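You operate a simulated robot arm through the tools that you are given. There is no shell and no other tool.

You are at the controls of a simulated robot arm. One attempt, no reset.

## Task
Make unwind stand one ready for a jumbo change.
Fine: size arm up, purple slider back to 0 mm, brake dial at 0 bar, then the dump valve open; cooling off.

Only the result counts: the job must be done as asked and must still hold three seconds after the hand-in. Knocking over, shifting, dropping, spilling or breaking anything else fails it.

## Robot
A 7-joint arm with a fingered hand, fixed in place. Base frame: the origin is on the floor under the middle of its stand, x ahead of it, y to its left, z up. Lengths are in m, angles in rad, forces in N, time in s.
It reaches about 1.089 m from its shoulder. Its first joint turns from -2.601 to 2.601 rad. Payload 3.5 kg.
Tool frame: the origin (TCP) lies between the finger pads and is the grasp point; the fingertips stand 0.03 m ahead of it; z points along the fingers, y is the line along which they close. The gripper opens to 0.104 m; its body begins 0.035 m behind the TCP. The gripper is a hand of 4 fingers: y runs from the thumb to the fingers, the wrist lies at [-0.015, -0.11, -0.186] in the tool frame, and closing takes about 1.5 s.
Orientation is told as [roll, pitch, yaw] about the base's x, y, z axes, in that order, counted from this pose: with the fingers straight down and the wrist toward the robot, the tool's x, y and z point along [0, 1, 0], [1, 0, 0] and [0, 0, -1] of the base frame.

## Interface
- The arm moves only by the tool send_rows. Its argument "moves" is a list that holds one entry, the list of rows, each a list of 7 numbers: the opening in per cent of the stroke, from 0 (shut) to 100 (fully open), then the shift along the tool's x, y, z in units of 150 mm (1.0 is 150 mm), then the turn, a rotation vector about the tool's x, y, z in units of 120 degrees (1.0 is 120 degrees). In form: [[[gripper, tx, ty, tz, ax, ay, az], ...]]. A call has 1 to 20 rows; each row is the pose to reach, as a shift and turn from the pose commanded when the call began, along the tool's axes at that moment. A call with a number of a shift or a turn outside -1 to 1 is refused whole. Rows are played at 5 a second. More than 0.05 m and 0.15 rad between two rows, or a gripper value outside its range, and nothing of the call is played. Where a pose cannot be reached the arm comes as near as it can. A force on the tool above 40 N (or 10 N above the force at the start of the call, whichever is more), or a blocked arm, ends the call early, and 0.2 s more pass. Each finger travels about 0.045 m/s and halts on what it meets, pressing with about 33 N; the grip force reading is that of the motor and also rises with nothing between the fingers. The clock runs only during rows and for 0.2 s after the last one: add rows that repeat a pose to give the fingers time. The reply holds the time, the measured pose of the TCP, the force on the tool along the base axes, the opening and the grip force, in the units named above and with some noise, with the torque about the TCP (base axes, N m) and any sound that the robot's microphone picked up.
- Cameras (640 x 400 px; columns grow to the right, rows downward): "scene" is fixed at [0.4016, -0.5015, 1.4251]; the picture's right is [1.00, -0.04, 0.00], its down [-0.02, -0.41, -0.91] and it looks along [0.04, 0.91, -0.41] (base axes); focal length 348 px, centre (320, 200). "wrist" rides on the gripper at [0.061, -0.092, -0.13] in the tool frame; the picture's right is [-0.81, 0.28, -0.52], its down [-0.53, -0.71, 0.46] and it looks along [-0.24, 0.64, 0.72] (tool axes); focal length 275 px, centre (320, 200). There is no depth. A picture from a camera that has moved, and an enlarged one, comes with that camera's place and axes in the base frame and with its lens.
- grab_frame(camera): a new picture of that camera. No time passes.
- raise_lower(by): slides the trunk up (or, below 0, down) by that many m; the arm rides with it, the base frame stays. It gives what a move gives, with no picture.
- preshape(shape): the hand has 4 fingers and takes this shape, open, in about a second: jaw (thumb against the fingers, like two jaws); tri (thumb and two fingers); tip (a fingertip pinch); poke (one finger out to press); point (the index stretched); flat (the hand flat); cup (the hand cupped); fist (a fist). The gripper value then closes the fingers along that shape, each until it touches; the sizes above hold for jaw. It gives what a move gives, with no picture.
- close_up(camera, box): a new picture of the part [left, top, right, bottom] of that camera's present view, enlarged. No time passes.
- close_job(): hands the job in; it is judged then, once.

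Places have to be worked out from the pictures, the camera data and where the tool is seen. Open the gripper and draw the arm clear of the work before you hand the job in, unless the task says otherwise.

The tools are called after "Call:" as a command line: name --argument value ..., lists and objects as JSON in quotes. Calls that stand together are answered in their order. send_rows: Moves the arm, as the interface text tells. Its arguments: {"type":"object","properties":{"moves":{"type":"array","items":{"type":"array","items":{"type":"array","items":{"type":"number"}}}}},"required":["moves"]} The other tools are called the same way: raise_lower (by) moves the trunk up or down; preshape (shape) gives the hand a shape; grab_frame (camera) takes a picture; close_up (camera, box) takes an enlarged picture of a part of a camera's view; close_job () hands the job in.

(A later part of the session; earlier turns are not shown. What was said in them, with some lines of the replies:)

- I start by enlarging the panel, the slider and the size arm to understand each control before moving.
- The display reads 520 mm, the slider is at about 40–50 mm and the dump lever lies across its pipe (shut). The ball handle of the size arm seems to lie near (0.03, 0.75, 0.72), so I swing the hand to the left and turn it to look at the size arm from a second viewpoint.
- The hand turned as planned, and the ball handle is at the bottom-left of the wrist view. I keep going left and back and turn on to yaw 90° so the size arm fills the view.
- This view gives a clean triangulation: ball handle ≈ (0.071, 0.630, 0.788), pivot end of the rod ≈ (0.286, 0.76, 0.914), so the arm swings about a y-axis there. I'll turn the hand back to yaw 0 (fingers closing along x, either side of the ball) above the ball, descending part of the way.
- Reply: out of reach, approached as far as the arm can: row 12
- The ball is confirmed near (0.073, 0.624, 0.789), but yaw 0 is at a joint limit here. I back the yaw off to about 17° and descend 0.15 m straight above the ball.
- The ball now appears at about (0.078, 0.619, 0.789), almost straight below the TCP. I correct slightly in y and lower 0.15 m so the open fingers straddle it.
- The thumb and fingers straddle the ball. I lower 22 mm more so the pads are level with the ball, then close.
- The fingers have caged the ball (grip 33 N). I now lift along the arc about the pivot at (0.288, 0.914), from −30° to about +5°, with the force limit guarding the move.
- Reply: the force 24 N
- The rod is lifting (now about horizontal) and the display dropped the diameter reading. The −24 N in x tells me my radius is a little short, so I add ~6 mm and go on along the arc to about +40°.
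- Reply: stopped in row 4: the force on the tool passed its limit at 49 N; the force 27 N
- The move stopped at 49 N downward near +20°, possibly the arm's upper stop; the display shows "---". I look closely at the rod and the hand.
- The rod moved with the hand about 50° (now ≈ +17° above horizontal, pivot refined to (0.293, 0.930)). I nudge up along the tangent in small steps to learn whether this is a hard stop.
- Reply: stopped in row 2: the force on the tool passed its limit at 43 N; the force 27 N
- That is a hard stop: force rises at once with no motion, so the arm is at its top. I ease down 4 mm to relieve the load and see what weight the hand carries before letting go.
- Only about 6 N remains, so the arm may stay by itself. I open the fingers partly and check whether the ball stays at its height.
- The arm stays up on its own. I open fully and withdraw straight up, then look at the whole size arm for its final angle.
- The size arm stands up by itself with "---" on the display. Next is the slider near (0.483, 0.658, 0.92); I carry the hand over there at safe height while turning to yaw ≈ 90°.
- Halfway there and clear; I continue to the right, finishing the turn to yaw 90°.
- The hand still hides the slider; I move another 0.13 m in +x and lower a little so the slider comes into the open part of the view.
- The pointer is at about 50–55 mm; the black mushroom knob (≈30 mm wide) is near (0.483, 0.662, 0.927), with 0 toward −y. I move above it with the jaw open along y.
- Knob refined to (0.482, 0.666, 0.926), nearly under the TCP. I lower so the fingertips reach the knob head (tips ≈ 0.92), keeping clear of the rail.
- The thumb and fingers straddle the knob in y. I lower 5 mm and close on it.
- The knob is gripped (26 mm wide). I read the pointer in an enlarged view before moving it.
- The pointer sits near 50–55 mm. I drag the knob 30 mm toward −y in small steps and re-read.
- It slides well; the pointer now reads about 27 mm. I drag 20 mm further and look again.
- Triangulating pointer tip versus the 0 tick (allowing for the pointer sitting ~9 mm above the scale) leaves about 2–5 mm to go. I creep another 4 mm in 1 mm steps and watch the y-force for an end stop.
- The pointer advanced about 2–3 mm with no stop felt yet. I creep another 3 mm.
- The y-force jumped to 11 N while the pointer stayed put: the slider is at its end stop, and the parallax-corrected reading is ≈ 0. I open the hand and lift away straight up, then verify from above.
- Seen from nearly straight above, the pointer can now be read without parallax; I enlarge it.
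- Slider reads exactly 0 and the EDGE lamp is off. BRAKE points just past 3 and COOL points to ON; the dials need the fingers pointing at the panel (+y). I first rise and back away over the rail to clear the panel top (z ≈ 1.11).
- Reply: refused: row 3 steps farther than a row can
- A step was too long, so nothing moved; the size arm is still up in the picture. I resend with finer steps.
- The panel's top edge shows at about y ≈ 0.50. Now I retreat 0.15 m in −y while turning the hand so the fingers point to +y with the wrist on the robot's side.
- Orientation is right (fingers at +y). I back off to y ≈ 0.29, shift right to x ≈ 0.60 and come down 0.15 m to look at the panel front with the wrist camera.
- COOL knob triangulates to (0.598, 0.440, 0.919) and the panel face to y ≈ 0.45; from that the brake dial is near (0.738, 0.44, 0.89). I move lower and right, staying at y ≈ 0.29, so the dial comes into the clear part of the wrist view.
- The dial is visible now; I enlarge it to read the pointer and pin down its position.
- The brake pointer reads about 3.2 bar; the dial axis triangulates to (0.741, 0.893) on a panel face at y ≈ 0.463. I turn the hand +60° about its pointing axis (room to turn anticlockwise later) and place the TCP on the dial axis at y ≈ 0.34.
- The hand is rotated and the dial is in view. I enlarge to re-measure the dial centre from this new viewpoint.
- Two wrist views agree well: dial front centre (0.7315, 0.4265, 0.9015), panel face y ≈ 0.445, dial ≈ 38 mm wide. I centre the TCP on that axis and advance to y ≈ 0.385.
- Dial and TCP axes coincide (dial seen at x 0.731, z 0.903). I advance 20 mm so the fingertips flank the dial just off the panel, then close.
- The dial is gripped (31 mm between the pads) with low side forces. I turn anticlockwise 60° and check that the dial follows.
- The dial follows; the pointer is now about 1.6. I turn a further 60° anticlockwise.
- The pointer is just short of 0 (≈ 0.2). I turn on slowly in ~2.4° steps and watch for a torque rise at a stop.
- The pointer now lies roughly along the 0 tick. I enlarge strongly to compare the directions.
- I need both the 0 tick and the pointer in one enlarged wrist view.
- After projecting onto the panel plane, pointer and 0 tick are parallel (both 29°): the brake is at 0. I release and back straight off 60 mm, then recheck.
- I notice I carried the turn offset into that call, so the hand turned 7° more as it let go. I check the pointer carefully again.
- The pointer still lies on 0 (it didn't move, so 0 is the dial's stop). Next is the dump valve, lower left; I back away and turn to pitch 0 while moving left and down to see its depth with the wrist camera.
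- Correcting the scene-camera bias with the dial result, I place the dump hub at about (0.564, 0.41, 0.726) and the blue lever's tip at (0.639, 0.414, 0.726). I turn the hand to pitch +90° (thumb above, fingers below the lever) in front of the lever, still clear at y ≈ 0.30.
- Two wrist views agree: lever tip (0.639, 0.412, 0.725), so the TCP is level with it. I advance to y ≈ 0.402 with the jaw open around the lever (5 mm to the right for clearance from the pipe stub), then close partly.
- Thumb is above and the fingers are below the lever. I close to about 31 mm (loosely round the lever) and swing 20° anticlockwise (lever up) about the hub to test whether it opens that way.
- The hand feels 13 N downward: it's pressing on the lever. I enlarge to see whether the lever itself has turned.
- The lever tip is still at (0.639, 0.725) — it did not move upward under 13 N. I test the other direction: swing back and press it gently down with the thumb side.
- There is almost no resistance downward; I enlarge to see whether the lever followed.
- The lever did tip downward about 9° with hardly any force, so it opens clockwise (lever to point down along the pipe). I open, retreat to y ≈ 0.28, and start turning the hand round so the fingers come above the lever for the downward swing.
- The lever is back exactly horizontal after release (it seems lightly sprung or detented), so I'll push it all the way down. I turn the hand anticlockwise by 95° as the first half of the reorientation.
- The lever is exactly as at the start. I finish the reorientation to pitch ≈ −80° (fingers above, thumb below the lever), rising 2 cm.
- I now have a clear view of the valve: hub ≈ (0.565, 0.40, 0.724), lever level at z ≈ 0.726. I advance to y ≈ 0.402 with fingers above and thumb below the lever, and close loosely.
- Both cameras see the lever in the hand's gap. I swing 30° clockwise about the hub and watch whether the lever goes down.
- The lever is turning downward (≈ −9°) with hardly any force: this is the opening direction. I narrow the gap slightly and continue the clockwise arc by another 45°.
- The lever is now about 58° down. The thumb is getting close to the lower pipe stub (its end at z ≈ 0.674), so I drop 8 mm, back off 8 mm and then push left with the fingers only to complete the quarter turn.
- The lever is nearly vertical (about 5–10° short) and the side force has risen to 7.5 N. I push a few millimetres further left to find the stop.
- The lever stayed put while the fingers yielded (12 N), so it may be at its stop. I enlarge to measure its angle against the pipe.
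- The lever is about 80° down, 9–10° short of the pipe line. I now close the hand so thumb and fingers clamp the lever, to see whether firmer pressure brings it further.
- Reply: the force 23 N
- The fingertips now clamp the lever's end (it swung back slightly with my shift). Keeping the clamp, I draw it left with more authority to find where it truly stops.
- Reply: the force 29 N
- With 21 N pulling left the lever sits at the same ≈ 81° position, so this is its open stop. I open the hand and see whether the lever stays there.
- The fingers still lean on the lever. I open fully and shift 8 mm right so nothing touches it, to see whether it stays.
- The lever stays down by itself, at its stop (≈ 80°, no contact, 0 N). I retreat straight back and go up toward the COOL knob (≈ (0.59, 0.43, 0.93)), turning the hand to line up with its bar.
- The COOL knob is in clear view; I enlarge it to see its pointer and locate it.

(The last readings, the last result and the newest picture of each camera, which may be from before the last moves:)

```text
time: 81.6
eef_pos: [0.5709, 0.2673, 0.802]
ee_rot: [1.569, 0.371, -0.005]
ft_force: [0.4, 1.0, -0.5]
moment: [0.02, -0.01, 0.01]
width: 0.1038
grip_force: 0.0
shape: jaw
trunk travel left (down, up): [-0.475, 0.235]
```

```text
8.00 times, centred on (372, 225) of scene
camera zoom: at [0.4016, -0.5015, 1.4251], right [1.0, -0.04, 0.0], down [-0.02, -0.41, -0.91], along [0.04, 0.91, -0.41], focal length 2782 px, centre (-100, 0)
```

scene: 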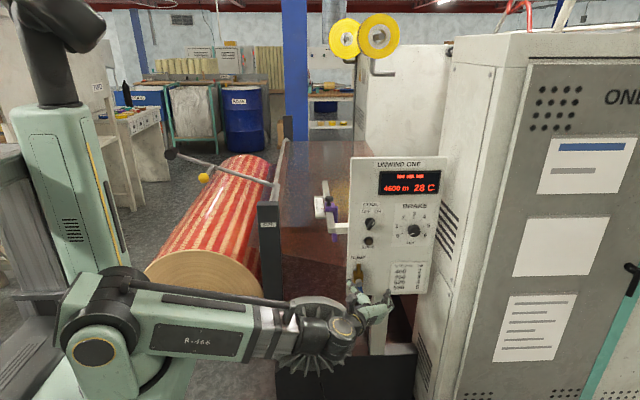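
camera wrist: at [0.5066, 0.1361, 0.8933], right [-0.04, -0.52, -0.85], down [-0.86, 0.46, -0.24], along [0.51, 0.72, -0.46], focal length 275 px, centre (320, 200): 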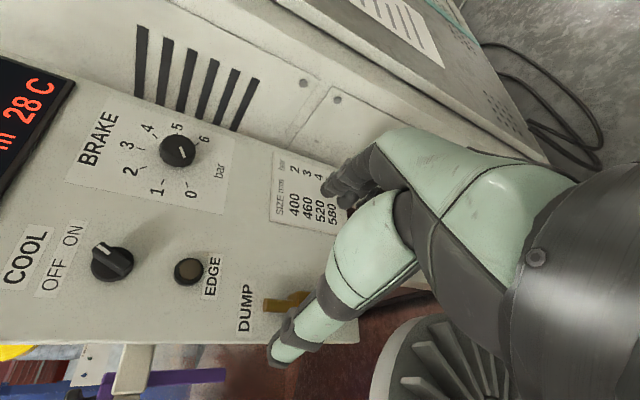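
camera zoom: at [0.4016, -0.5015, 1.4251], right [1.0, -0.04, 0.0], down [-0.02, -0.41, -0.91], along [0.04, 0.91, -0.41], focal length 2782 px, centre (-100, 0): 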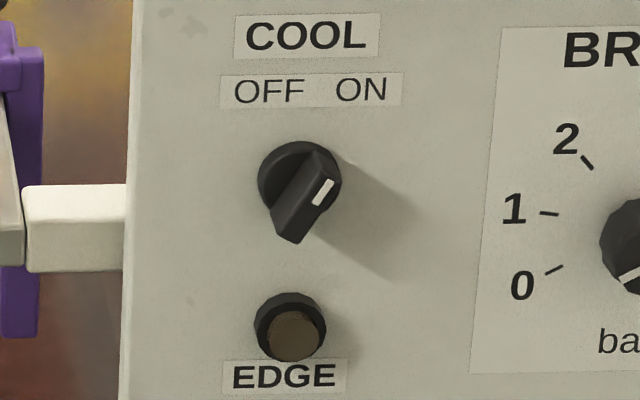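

COOL's bar points 30° right (ON), its centre is near (0.594, 0.43, 0.926). I turn the hand to pitch ≈ 10° and place the TCP in front of it, 5 mm high so the lower finger keeps clear of the EDGE button.

Call:
send_rows --moves '[[[100, 0.25, -0.05, 0.05, 0, 0, -0.02], [100, 0.5, -0.1, 0.12, 0, 0, -0.05], [100, 0.72, -0.14, 0.3, 0, 0, -0.075], [100, 0.857, -0.169, 0.48, 0, 0, -0.094], [100, 0.857, -0.169, 0.6, 0, 0, -0.094]]]'

Call:
grab_frame --camera "wrist"

Call:
close_up --camera "scene" --box '[335, 195, 425, 260]'

```text
time: 82.8
eef_pos: [0.5924, 0.3572, 0.9316]
ee_rot: [1.572, 0.174, -0.003]
ft_force: [1.2, 0.5, 0.2]
moment: [0.01, 0.02, -0.02]
width: 0.104
grip_force: 0.1
shape: jaw
trunk travel left (down, up): [-0.475, 0.235]
```

```text
taken
camera wrist: at [0.512, 0.2272, 1.0076], right [0.13, -0.52, -0.85], down [-0.79, 0.46, -0.4], along [0.6, 0.72, -0.35], focal length 275 px, centre (320, 200)
```

wrist: 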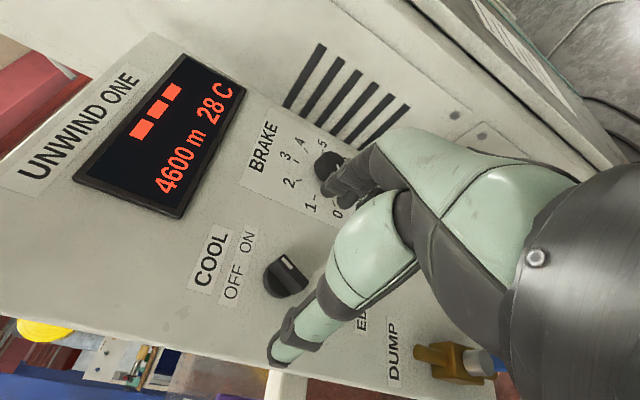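

```text
6.15 times, centred on (380, 228) of scene
camera zoom: at [0.4016, -0.5015, 1.4251], right [1.0, -0.04, 0.0], down [-0.02, -0.41, -0.91], along [0.04, 0.91, -0.41], focal length 2140 px, centre (-49, 31)
```

zoom: 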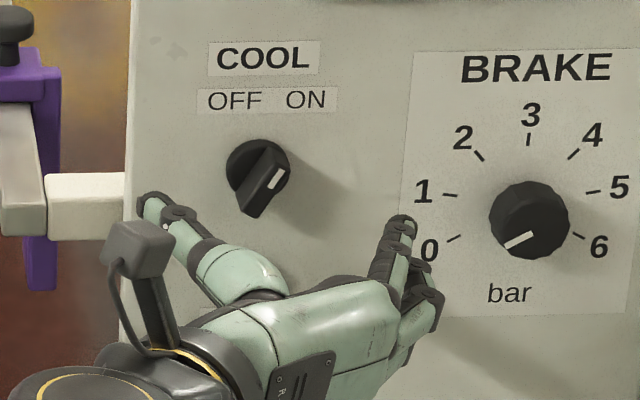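

The knob is confirmed at (0.594, 0.43, 0.928), centred between thumb and fingers. I advance 46 mm so the tips flank the bar, then close.

Call:
send_rows --moves '[[[100, 0, 0.008, 0.12, 0, 0, 0], [100, 0, 0.01, 0.23, 0, 0, 0], [100, 0, 0.01, 0.305, 0, 0, 0], [75, 0, 0.01, 0.305, 0, 0, 0], [50, 0, 0.01, 0.305, 0, 0, 0], [30, 0, 0.01, 0.305, 0, 0, 0], [10, 0, 0.01, 0.305, 0, 0, 0], [0, 0, 0.01, 0.305, 0, 0, 0], [0, 0, 0.01, 0.305, 0, 0, 0], [0, 0, 0.01, 0.305, 0, 0, 0]]]'

Call:
grab_frame --camera "wrist"

Call:
close_up --camera "scene" --box '[335, 195, 425, 260]'

```text
time: 85.0
eef_pos: [0.5934, 0.4035, 0.9305]
ee_rot: [1.571, 0.174, -0.004]
ft_force: [-3.0, 1.2, -1.2]
moment: [-0.08, 0.08, 0.01]
width: 0.0068
grip_force: 32.6
shape: jaw
trunk travel left (down, up): [-0.475, 0.235]
```

```text
taken
camera wrist: at [0.5143, 0.2722, 1.0068], right [0.13, -0.52, -0.85], down [-0.79, 0.46, -0.4], along [0.59, 0.72, -0.35], focal length 275 px, centre (320, 200)
```

wrist: 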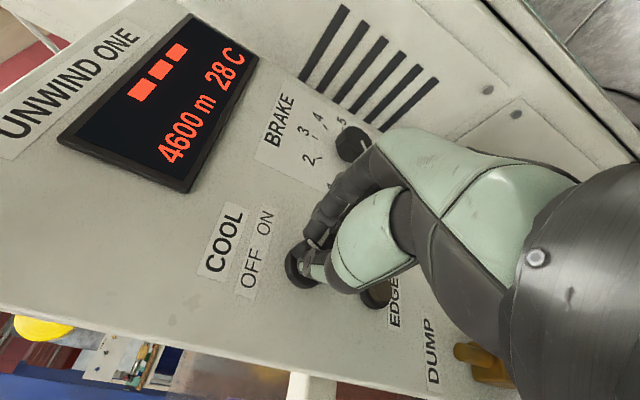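

```text
6.15 times, centred on (380, 228) of scene
camera zoom: at [0.4016, -0.5015, 1.4251], right [1.0, -0.04, 0.0], down [-0.02, -0.41, -0.91], along [0.04, 0.91, -0.41], focal length 2140 px, centre (-49, 31)
```

zoom: 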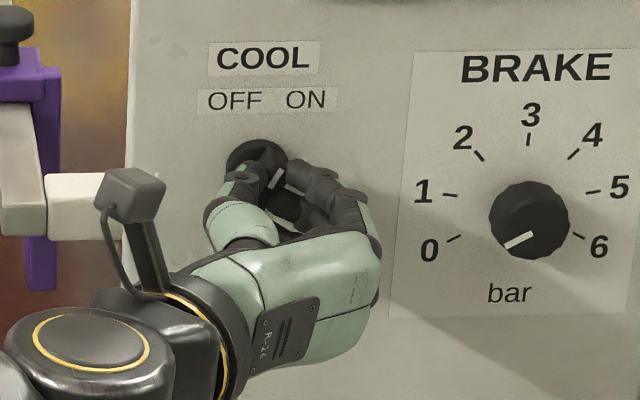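

The bar is clamped. I turn the hand 60° anticlockwise about the knob's axis toward OFF.

Call:
send_rows --moves '[[[0, 0, 0, 0, 0, 0, -0.05], [0, 0, 0, 0, 0, 0, -0.1], [0, 0, 0, 0, 0, 0, -0.15], [0, 0, 0, 0, 0, 0, -0.2], [0, 0, 0, 0, 0, 0, -0.25], [0, 0, 0, 0, 0, 0, -0.3], [0, 0, 0, 0, 0, 0, -0.35], [0, 0, 0, 0, 0, 0, -0.4], [0, 0, 0, 0, 0, 0, -0.45], [0, 0, 0, 0, 0, 0, -0.5]]]'

Call:
grab_frame --camera "wrist"

Call:
close_up --camera "scene" --box '[335, 195, 425, 260]'

```text
time: 87.2
eef_pos: [0.5964, 0.4028, 0.9311]
ee_rot: [1.568, -0.875, -0.003]
ft_force: [-15.6, -6.9, -20.3]
moment: [-0.59, 0.06, 0.48]
width: 0.0059
grip_force: 32.7
shape: jaw
trunk travel left (down, up): [-0.475, 0.235]
```

```text
taken
camera wrist: at [0.4892, 0.2725, 0.9009], right [0.8, -0.52, -0.31], down [-0.05, 0.45, -0.89], along [0.6, 0.72, 0.34], focal length 275 px, centre (320, 200)
```

wrist: 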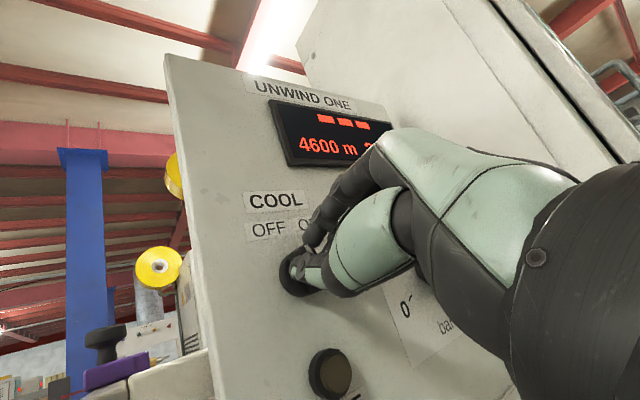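

```text
6.15 times, centred on (380, 228) of scene
camera zoom: at [0.4016, -0.5015, 1.4251], right [1.0, -0.04, 0.0], down [-0.02, -0.41, -0.91], along [0.04, 0.91, -0.41], focal length 2140 px, centre (-49, 31)
```

zoom: 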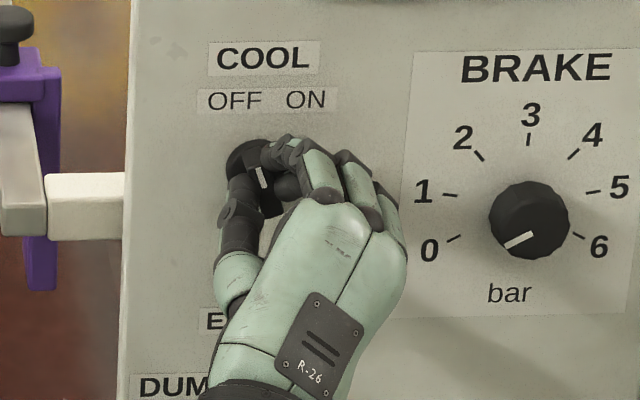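

The white mark now leans up-left toward OFF. I enlarge to judge whether it is fully at OFF.

Call:
close_up --camera "scene" --box '[355, 205, 391, 235]'

Call:
close_up --camera "wrist" --box '[230, 190, 370, 310]'

```text
13.33 times, centred on (373, 220) of scene
camera zoom: at [0.4016, -0.5015, 1.4251], right [1.0, -0.04, 0.0], down [-0.02, -0.41, -0.91], along [0.04, 0.91, -0.41], focal length 4637 px, centre (-387, -67)
```

zoom: 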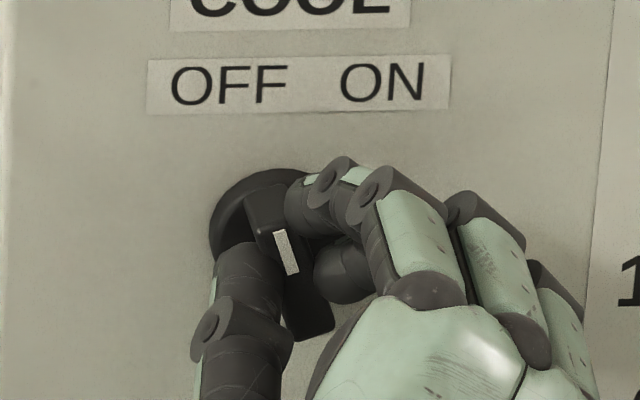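

```text
3.33 times, centred on (300, 250) of wrist
camera zoom: at [0.4892, 0.2725, 0.9009], right [0.8, -0.52, -0.31], down [-0.05, 0.45, -0.89], along [0.6, 0.72, 0.34], focal length 918 px, centre (387, 33)
```

zoom: 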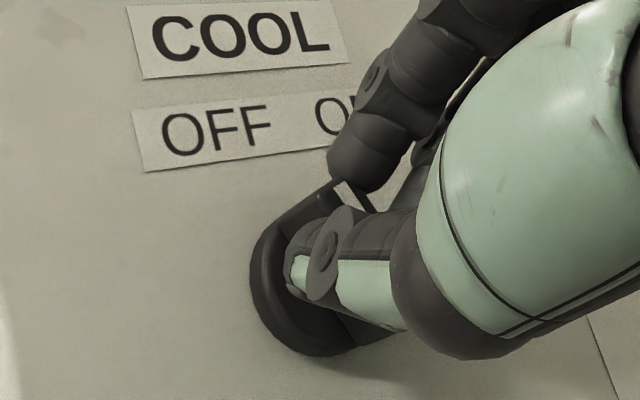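

The bar has reached about 15° left, lagging the hand somewhat; OFF should be at 30° left. I re-centre slightly toward the knob axis and turn 30° further.

Call:
send_rows --moves '[[[0, 0, -0.013, 0, 0, 0, -0.05], [0, 0, -0.026, 0, 0, 0, -0.1], [0, 0, -0.026, 0, 0, 0, -0.15], [0, 0, -0.026, 0, 0, 0, -0.2], [0, 0, -0.026, 0, 0, 0, -0.25]]]'

Call:
close_up --camera "scene" --box '[355, 205, 391, 235]'

Call:
grab_frame --camera "wrist"

```text
time: 88.4
eef_pos: [0.5947, 0.4028, 0.9288]
ee_rot: [1.569, -1.398, -0.006]
ft_force: [5.5, -1.1, -7.7]
moment: [-0.14, 0.16, -0.18]
width: 0.0063
grip_force: 32.9
shape: jaw
trunk travel left (down, up): [-0.475, 0.235]
```

```text
13.33 times, centred on (373, 220) of scene
camera zoom: at [0.4016, -0.5015, 1.4251], right [1.0, -0.04, 0.0], down [-0.02, -0.41, -0.91], along [0.04, 0.91, -0.41], focal length 4637 px, centre (-387, -67)
```

zoom: 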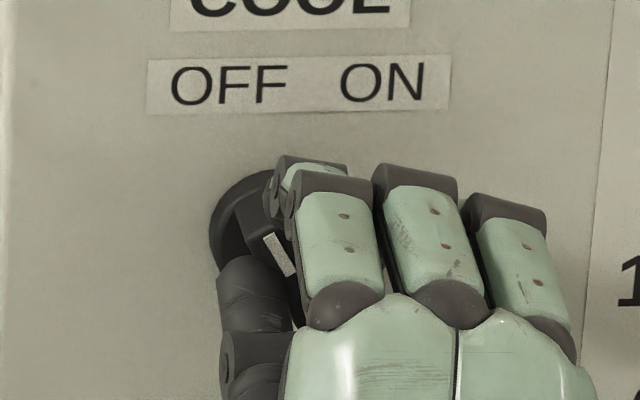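

```text
taken
camera wrist: at [0.518, 0.2723, 0.8489], right [0.84, -0.52, 0.13], down [0.4, 0.45, -0.79], along [0.35, 0.72, 0.59], focal length 275 px, centre (320, 200)
```

wrist: 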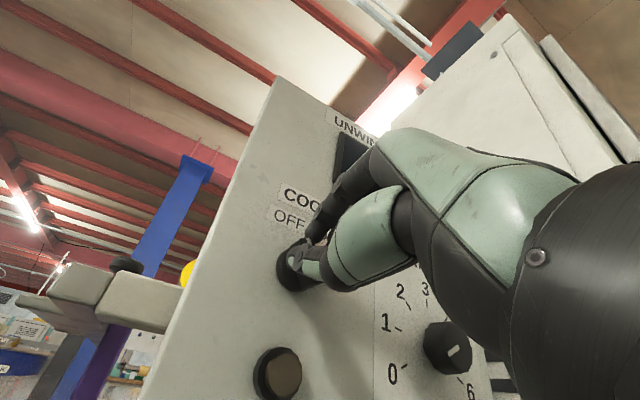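

The mark is now ≈ 28–30° left, i.e. at OFF. I open the hand in place and back off 60 mm to verify.

Call:
send_rows --moves '[[[30, 0, 0, 0, 0, 0, 0], [60, 0, 0, 0, 0, 0, 0], [100, 0, 0, 0, 0, 0, 0], [100, 0, 0, 0, 0, 0, 0], [100, 0, 0, 0, 0, 0, 0], [100, 0, 0, -0.15, 0, 0, 0], [100, 0, 0, -0.35, 0, 0, 0], [100, 0, 0, -0.55, 0, 0, 0]]]'

Call:
grab_frame --camera "wrist"

Call:
close_up --camera "scene" --box '[350, 200, 395, 250]'

```text
time: 90.2
eef_pos: [0.5927, 0.3197, 0.9292]
ee_rot: [1.567, -1.397, 0.001]
ft_force: [0.7, 0.8, 0.4]
moment: [-0.05, -0.01, 0.01]
width: 0.1035
grip_force: 0.2
shape: jaw
trunk travel left (down, up): [-0.475, 0.235]
```

```text
taken
camera wrist: at [0.5162, 0.1898, 0.8493], right [0.84, -0.52, 0.13], down [0.4, 0.45, -0.8], along [0.35, 0.72, 0.59], focal length 275 px, centre (320, 200)
```

wrist: 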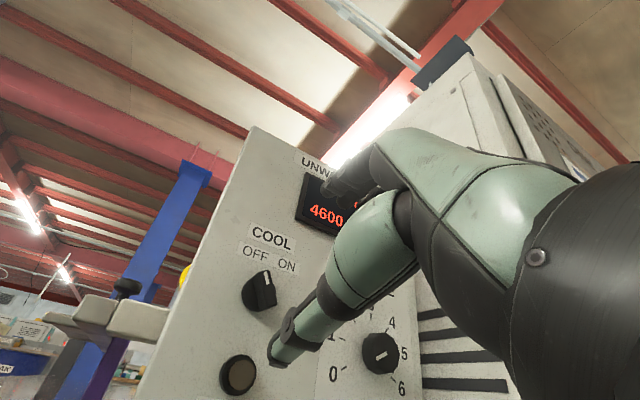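

```text
8.00 times, centred on (372, 225) of scene
camera zoom: at [0.4016, -0.5015, 1.4251], right [1.0, -0.04, 0.0], down [-0.02, -0.41, -0.91], along [0.04, 0.91, -0.41], focal length 2782 px, centre (-100, 0)
```

zoom: 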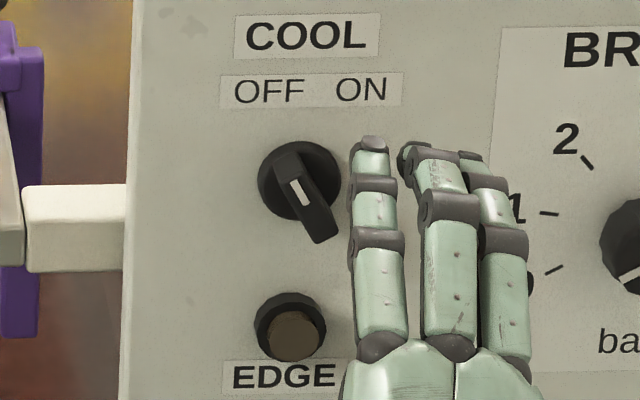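

COOL's bar now mirrors its ON position, pointing at OFF. I verify with an enlarged wrist view and check the rest: dial, dump lever, slider, size arm.

Call:
close_up --camera "wrist" --box '[220, 220, 320, 340]'

Call:
close_up --camera "scene" --box '[160, 130, 360, 255]'

Call:
close_up --camera "scene" --box '[340, 150, 450, 310]'

```text
3.33 times, centred on (270, 280) of wrist
camera zoom: at [0.5162, 0.1898, 0.8493], right [0.84, -0.52, 0.13], down [0.4, 0.45, -0.8], along [0.35, 0.72, 0.59], focal length 918 px, centre (487, -67)
```

zoom: 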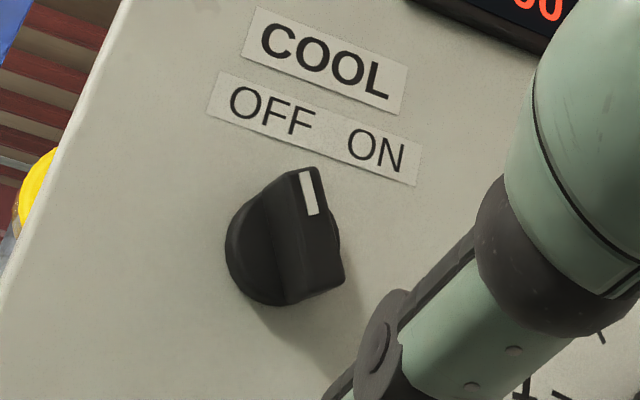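

```text
3.20 times, centred on (260, 192) of scene
camera zoom: at [0.4016, -0.5015, 1.4251], right [1.0, -0.04, 0.0], down [-0.02, -0.41, -0.91], along [0.04, 0.91, -0.41], focal length 1113 px, centre (512, 224)
```

zoom: 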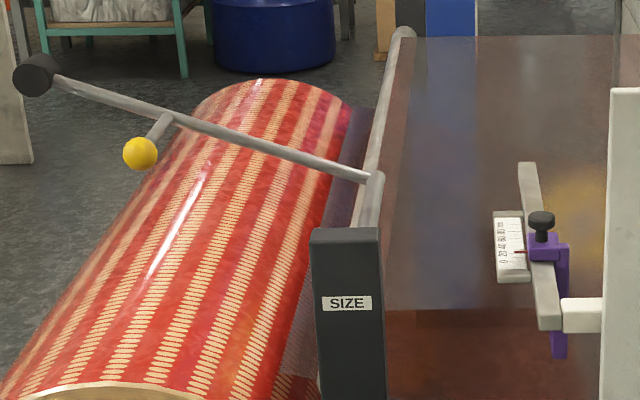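

```text
2.50 times, centred on (395, 230) of scene
camera zoom: at [0.4016, -0.5015, 1.4251], right [1.0, -0.04, 0.0], down [-0.02, -0.41, -0.91], along [0.04, 0.91, -0.41], focal length 870 px, centre (132, 125)
```

zoom: 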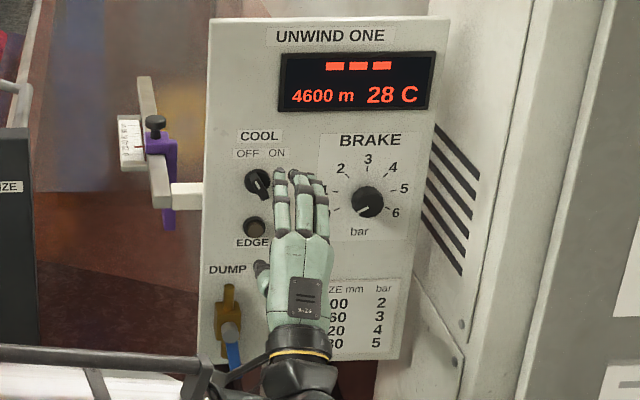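

COOL measures ≈ 31° left (OFF), the brake is at 0, slider at 0, size arm up, lever down. I draw the hand back and up, clear of the panel, then check everything once more.

Call:
send_rows --moves '[[[100, 0, 0, -0.15, 0, 0, 0], [100, 0, 0, -0.3, 0, 0, 0], [100, 0.05, 0.1, -0.45, 0, 0, 0.06], [100, 0.1, 0.2, -0.55, 0, 0, 0.12], [100, 0.15, 0.3, -0.6, 0, 0, 0.18], [100, 0.2, 0.4, -0.6, 0, 0, 0.24], [100, 0.25, 0.5, -0.6, 0, 0, 0.3], [100, 0.3, 0.6, -0.6, 0, 0, 0.36], [100, 0.35, 0.7, -0.6, 0, 0, 0.42], [100, 0.4, 0.8, -0.6, 0, 0, 0.48]]]'

Call:
grab_frame --camera "scene"

Call:
close_up --camera "scene" --box '[340, 150, 450, 310]'

Call:
grab_frame --camera "wrist"

```text
time: 92.4
eef_pos: [0.5531, 0.2316, 1.0579]
ee_rot: [1.57, -0.391, -0.003]
ft_force: [-0.5, 0.1, 0.0]
moment: [-0.01, -0.02, 0.01]
width: 0.1039
grip_force: 0.0
shape: jaw
trunk travel left (down, up): [-0.475, 0.235]
```

```text
taken
```

scene: 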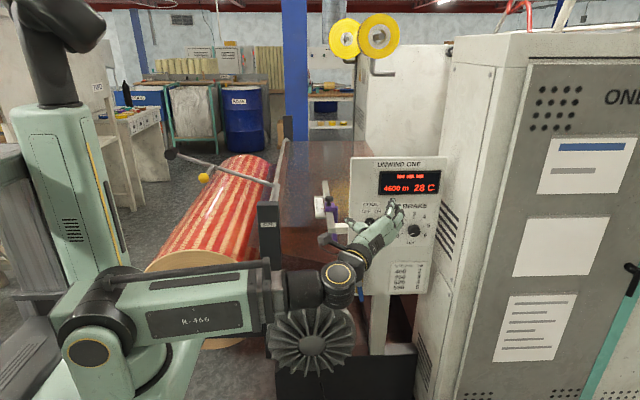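

```text
2.50 times, centred on (395, 230) of scene
camera zoom: at [0.4016, -0.5015, 1.4251], right [1.0, -0.04, 0.0], down [-0.02, -0.41, -0.91], along [0.04, 0.91, -0.41], focal length 870 px, centre (132, 125)
```

zoom: 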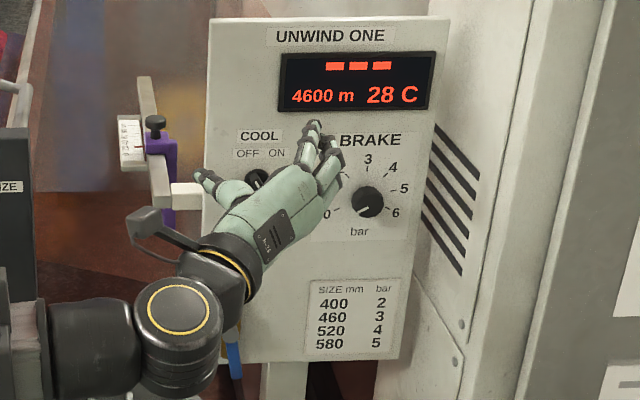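

```text
taken
camera wrist: at [0.4454, 0.1013, 1.0793], right [0.56, -0.52, -0.64], down [-0.45, 0.46, -0.76], along [0.69, 0.72, 0.02], focal length 275 px, centre (320, 200)
```

wrist: 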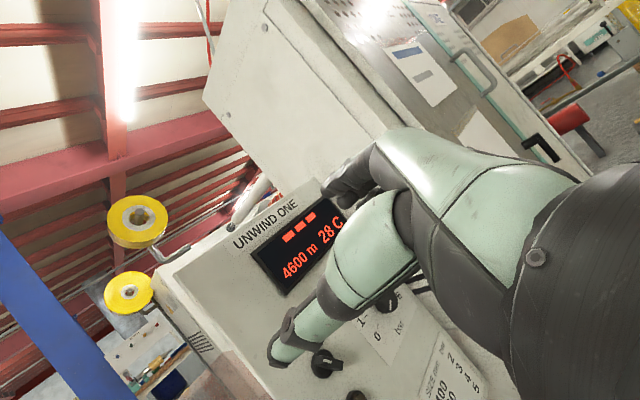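

The hand is off the panel but blocks the view of the lever. I move it further up and left, then take the final checks.

Call:
send_rows --moves '[[[100, 0.23, -0.045, 0, 0, 0, 0], [100, 0.47, -0.09, 0, 0, 0, 0], [100, 0.7, -0.14, 0, 0, 0, 0], [100, 0.943, -0.189, 0, 0, 0, 0], [100, 0.943, -0.189, 0, 0, 0, 0]]]'

Call:
grab_frame --camera "scene"

Call:
close_up --camera "scene" --box '[340, 150, 450, 310]'

Call:
close_up --camera "scene" --box '[310, 185, 350, 225]'

```text
time: 93.6
eef_pos: [0.5215, 0.2381, 1.198]
ee_rot: [1.568, -0.39, -0.002]
ft_force: [-0.3, 0.1, 0.5]
moment: [0.01, 0.0, 0.02]
width: 0.1039
grip_force: 0.1
shape: jaw
out of reach, approached as far as the arm can: row 1, 2, 3, 4, 5
trunk travel left (down, up): [-0.475, 0.235]
```

```text
taken
```

scene: 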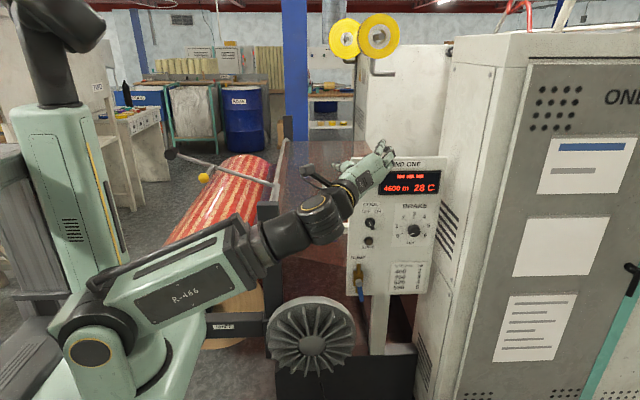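

```text
2.50 times, centred on (395, 230) of scene
camera zoom: at [0.4016, -0.5015, 1.4251], right [1.0, -0.04, 0.0], down [-0.02, -0.41, -0.91], along [0.04, 0.91, -0.41], focal length 870 px, centre (132, 125)
```

zoom: 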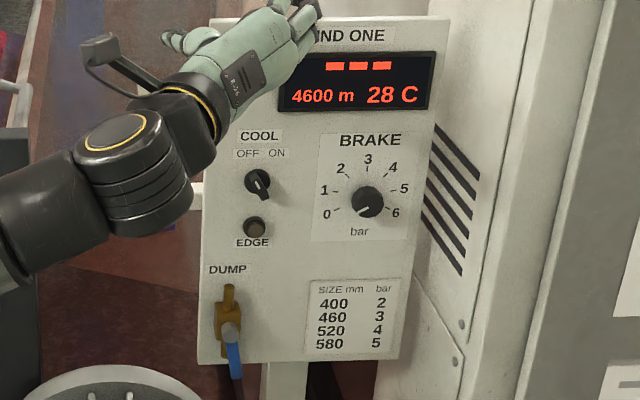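

```text
10.00 times, centred on (330, 205) of scene
camera zoom: at [0.4016, -0.5015, 1.4251], right [1.0, -0.04, 0.0], down [-0.02, -0.41, -0.91], along [0.04, 0.91, -0.41], focal length 3478 px, centre (220, 150)
```

zoom: 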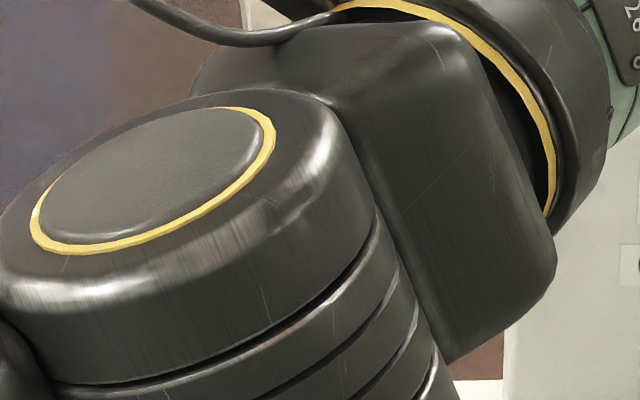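

Everything reads as asked; I take one last enlarged look at the dump lever, COOL and the brake dial to be sure nothing has drifted.

Call:
close_up --camera "scene" --box '[345, 250, 395, 312]'

Call:
close_up --camera "scene" --box '[355, 195, 440, 260]'

Call:
close_up --camera "scene" --box '[150, 130, 300, 230]'

```text
6.45 times, centred on (370, 281) of scene
camera zoom: at [0.4016, -0.5015, 1.4251], right [1.0, -0.04, 0.0], down [-0.02, -0.41, -0.91], along [0.04, 0.91, -0.41], focal length 2244 px, centre (-3, -323)
```

zoom: 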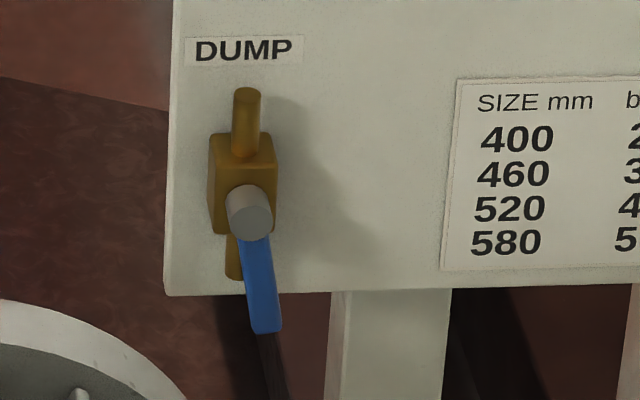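

```text
6.15 times, centred on (398, 228) of scene
camera zoom: at [0.4016, -0.5015, 1.4251], right [1.0, -0.04, 0.0], down [-0.02, -0.41, -0.91], along [0.04, 0.91, -0.41], focal length 2140 px, centre (-157, 31)
```

zoom: 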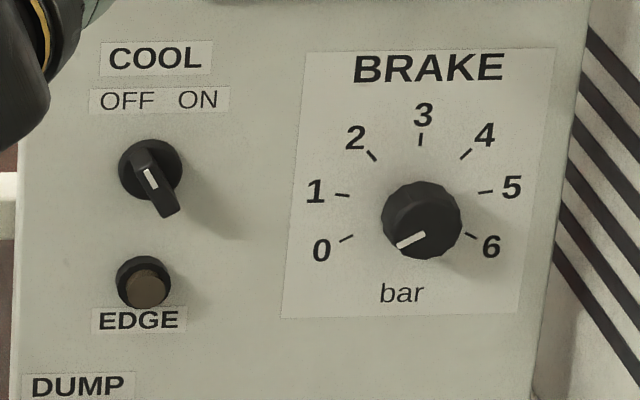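

```text
4.00 times, centred on (225, 180) of scene
camera zoom: at [0.4016, -0.5015, 1.4251], right [1.0, -0.04, 0.0], down [-0.02, -0.41, -0.91], along [0.04, 0.91, -0.41], focal length 1391 px, centre (700, 280)
```

zoom: 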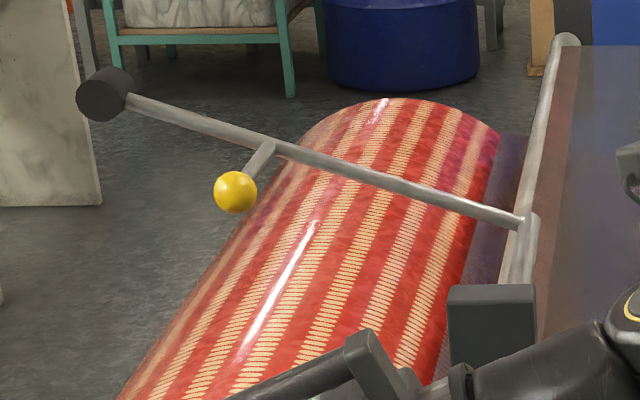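

All five items hold: size arm up at its stop, slider at 0 mm, brake at 0 bar, dump lever down at its open stop, COOL at OFF. The hand is open and clear, so I hand the job in.

Call:
close_job

```text
The job is handed in.
```

Unwind stand one is set up for the jumbo change, and I've handed the job in. I haven't seen a result from the judging.

| Item | Final state |
|---|---|
| Size arm | Up against its upper stop and holding on its own; the display shows dashes instead of a diameter |
| Purple slider | At 0 mm, against its end stop; the EDGE lamp went out |
| Brake dial | Pointer on the 0 bar mark |
| Dump valve | Opened after the brake was at 0; lever points down at its stop and stays there |
| Cooling | Switch at OFF |

- **Dump lever angle:** the lever stops about 10° short of lining up with the pipe. Pulling on it with about 21 N moved it no further, so I took that as the fully open position.
- **Lever test:** I first tried the lever upward with about 13 N. It didn't move, so I turned it down instead.

I saw nothing else knocked or shifted. The hand is open and clear of the panel.
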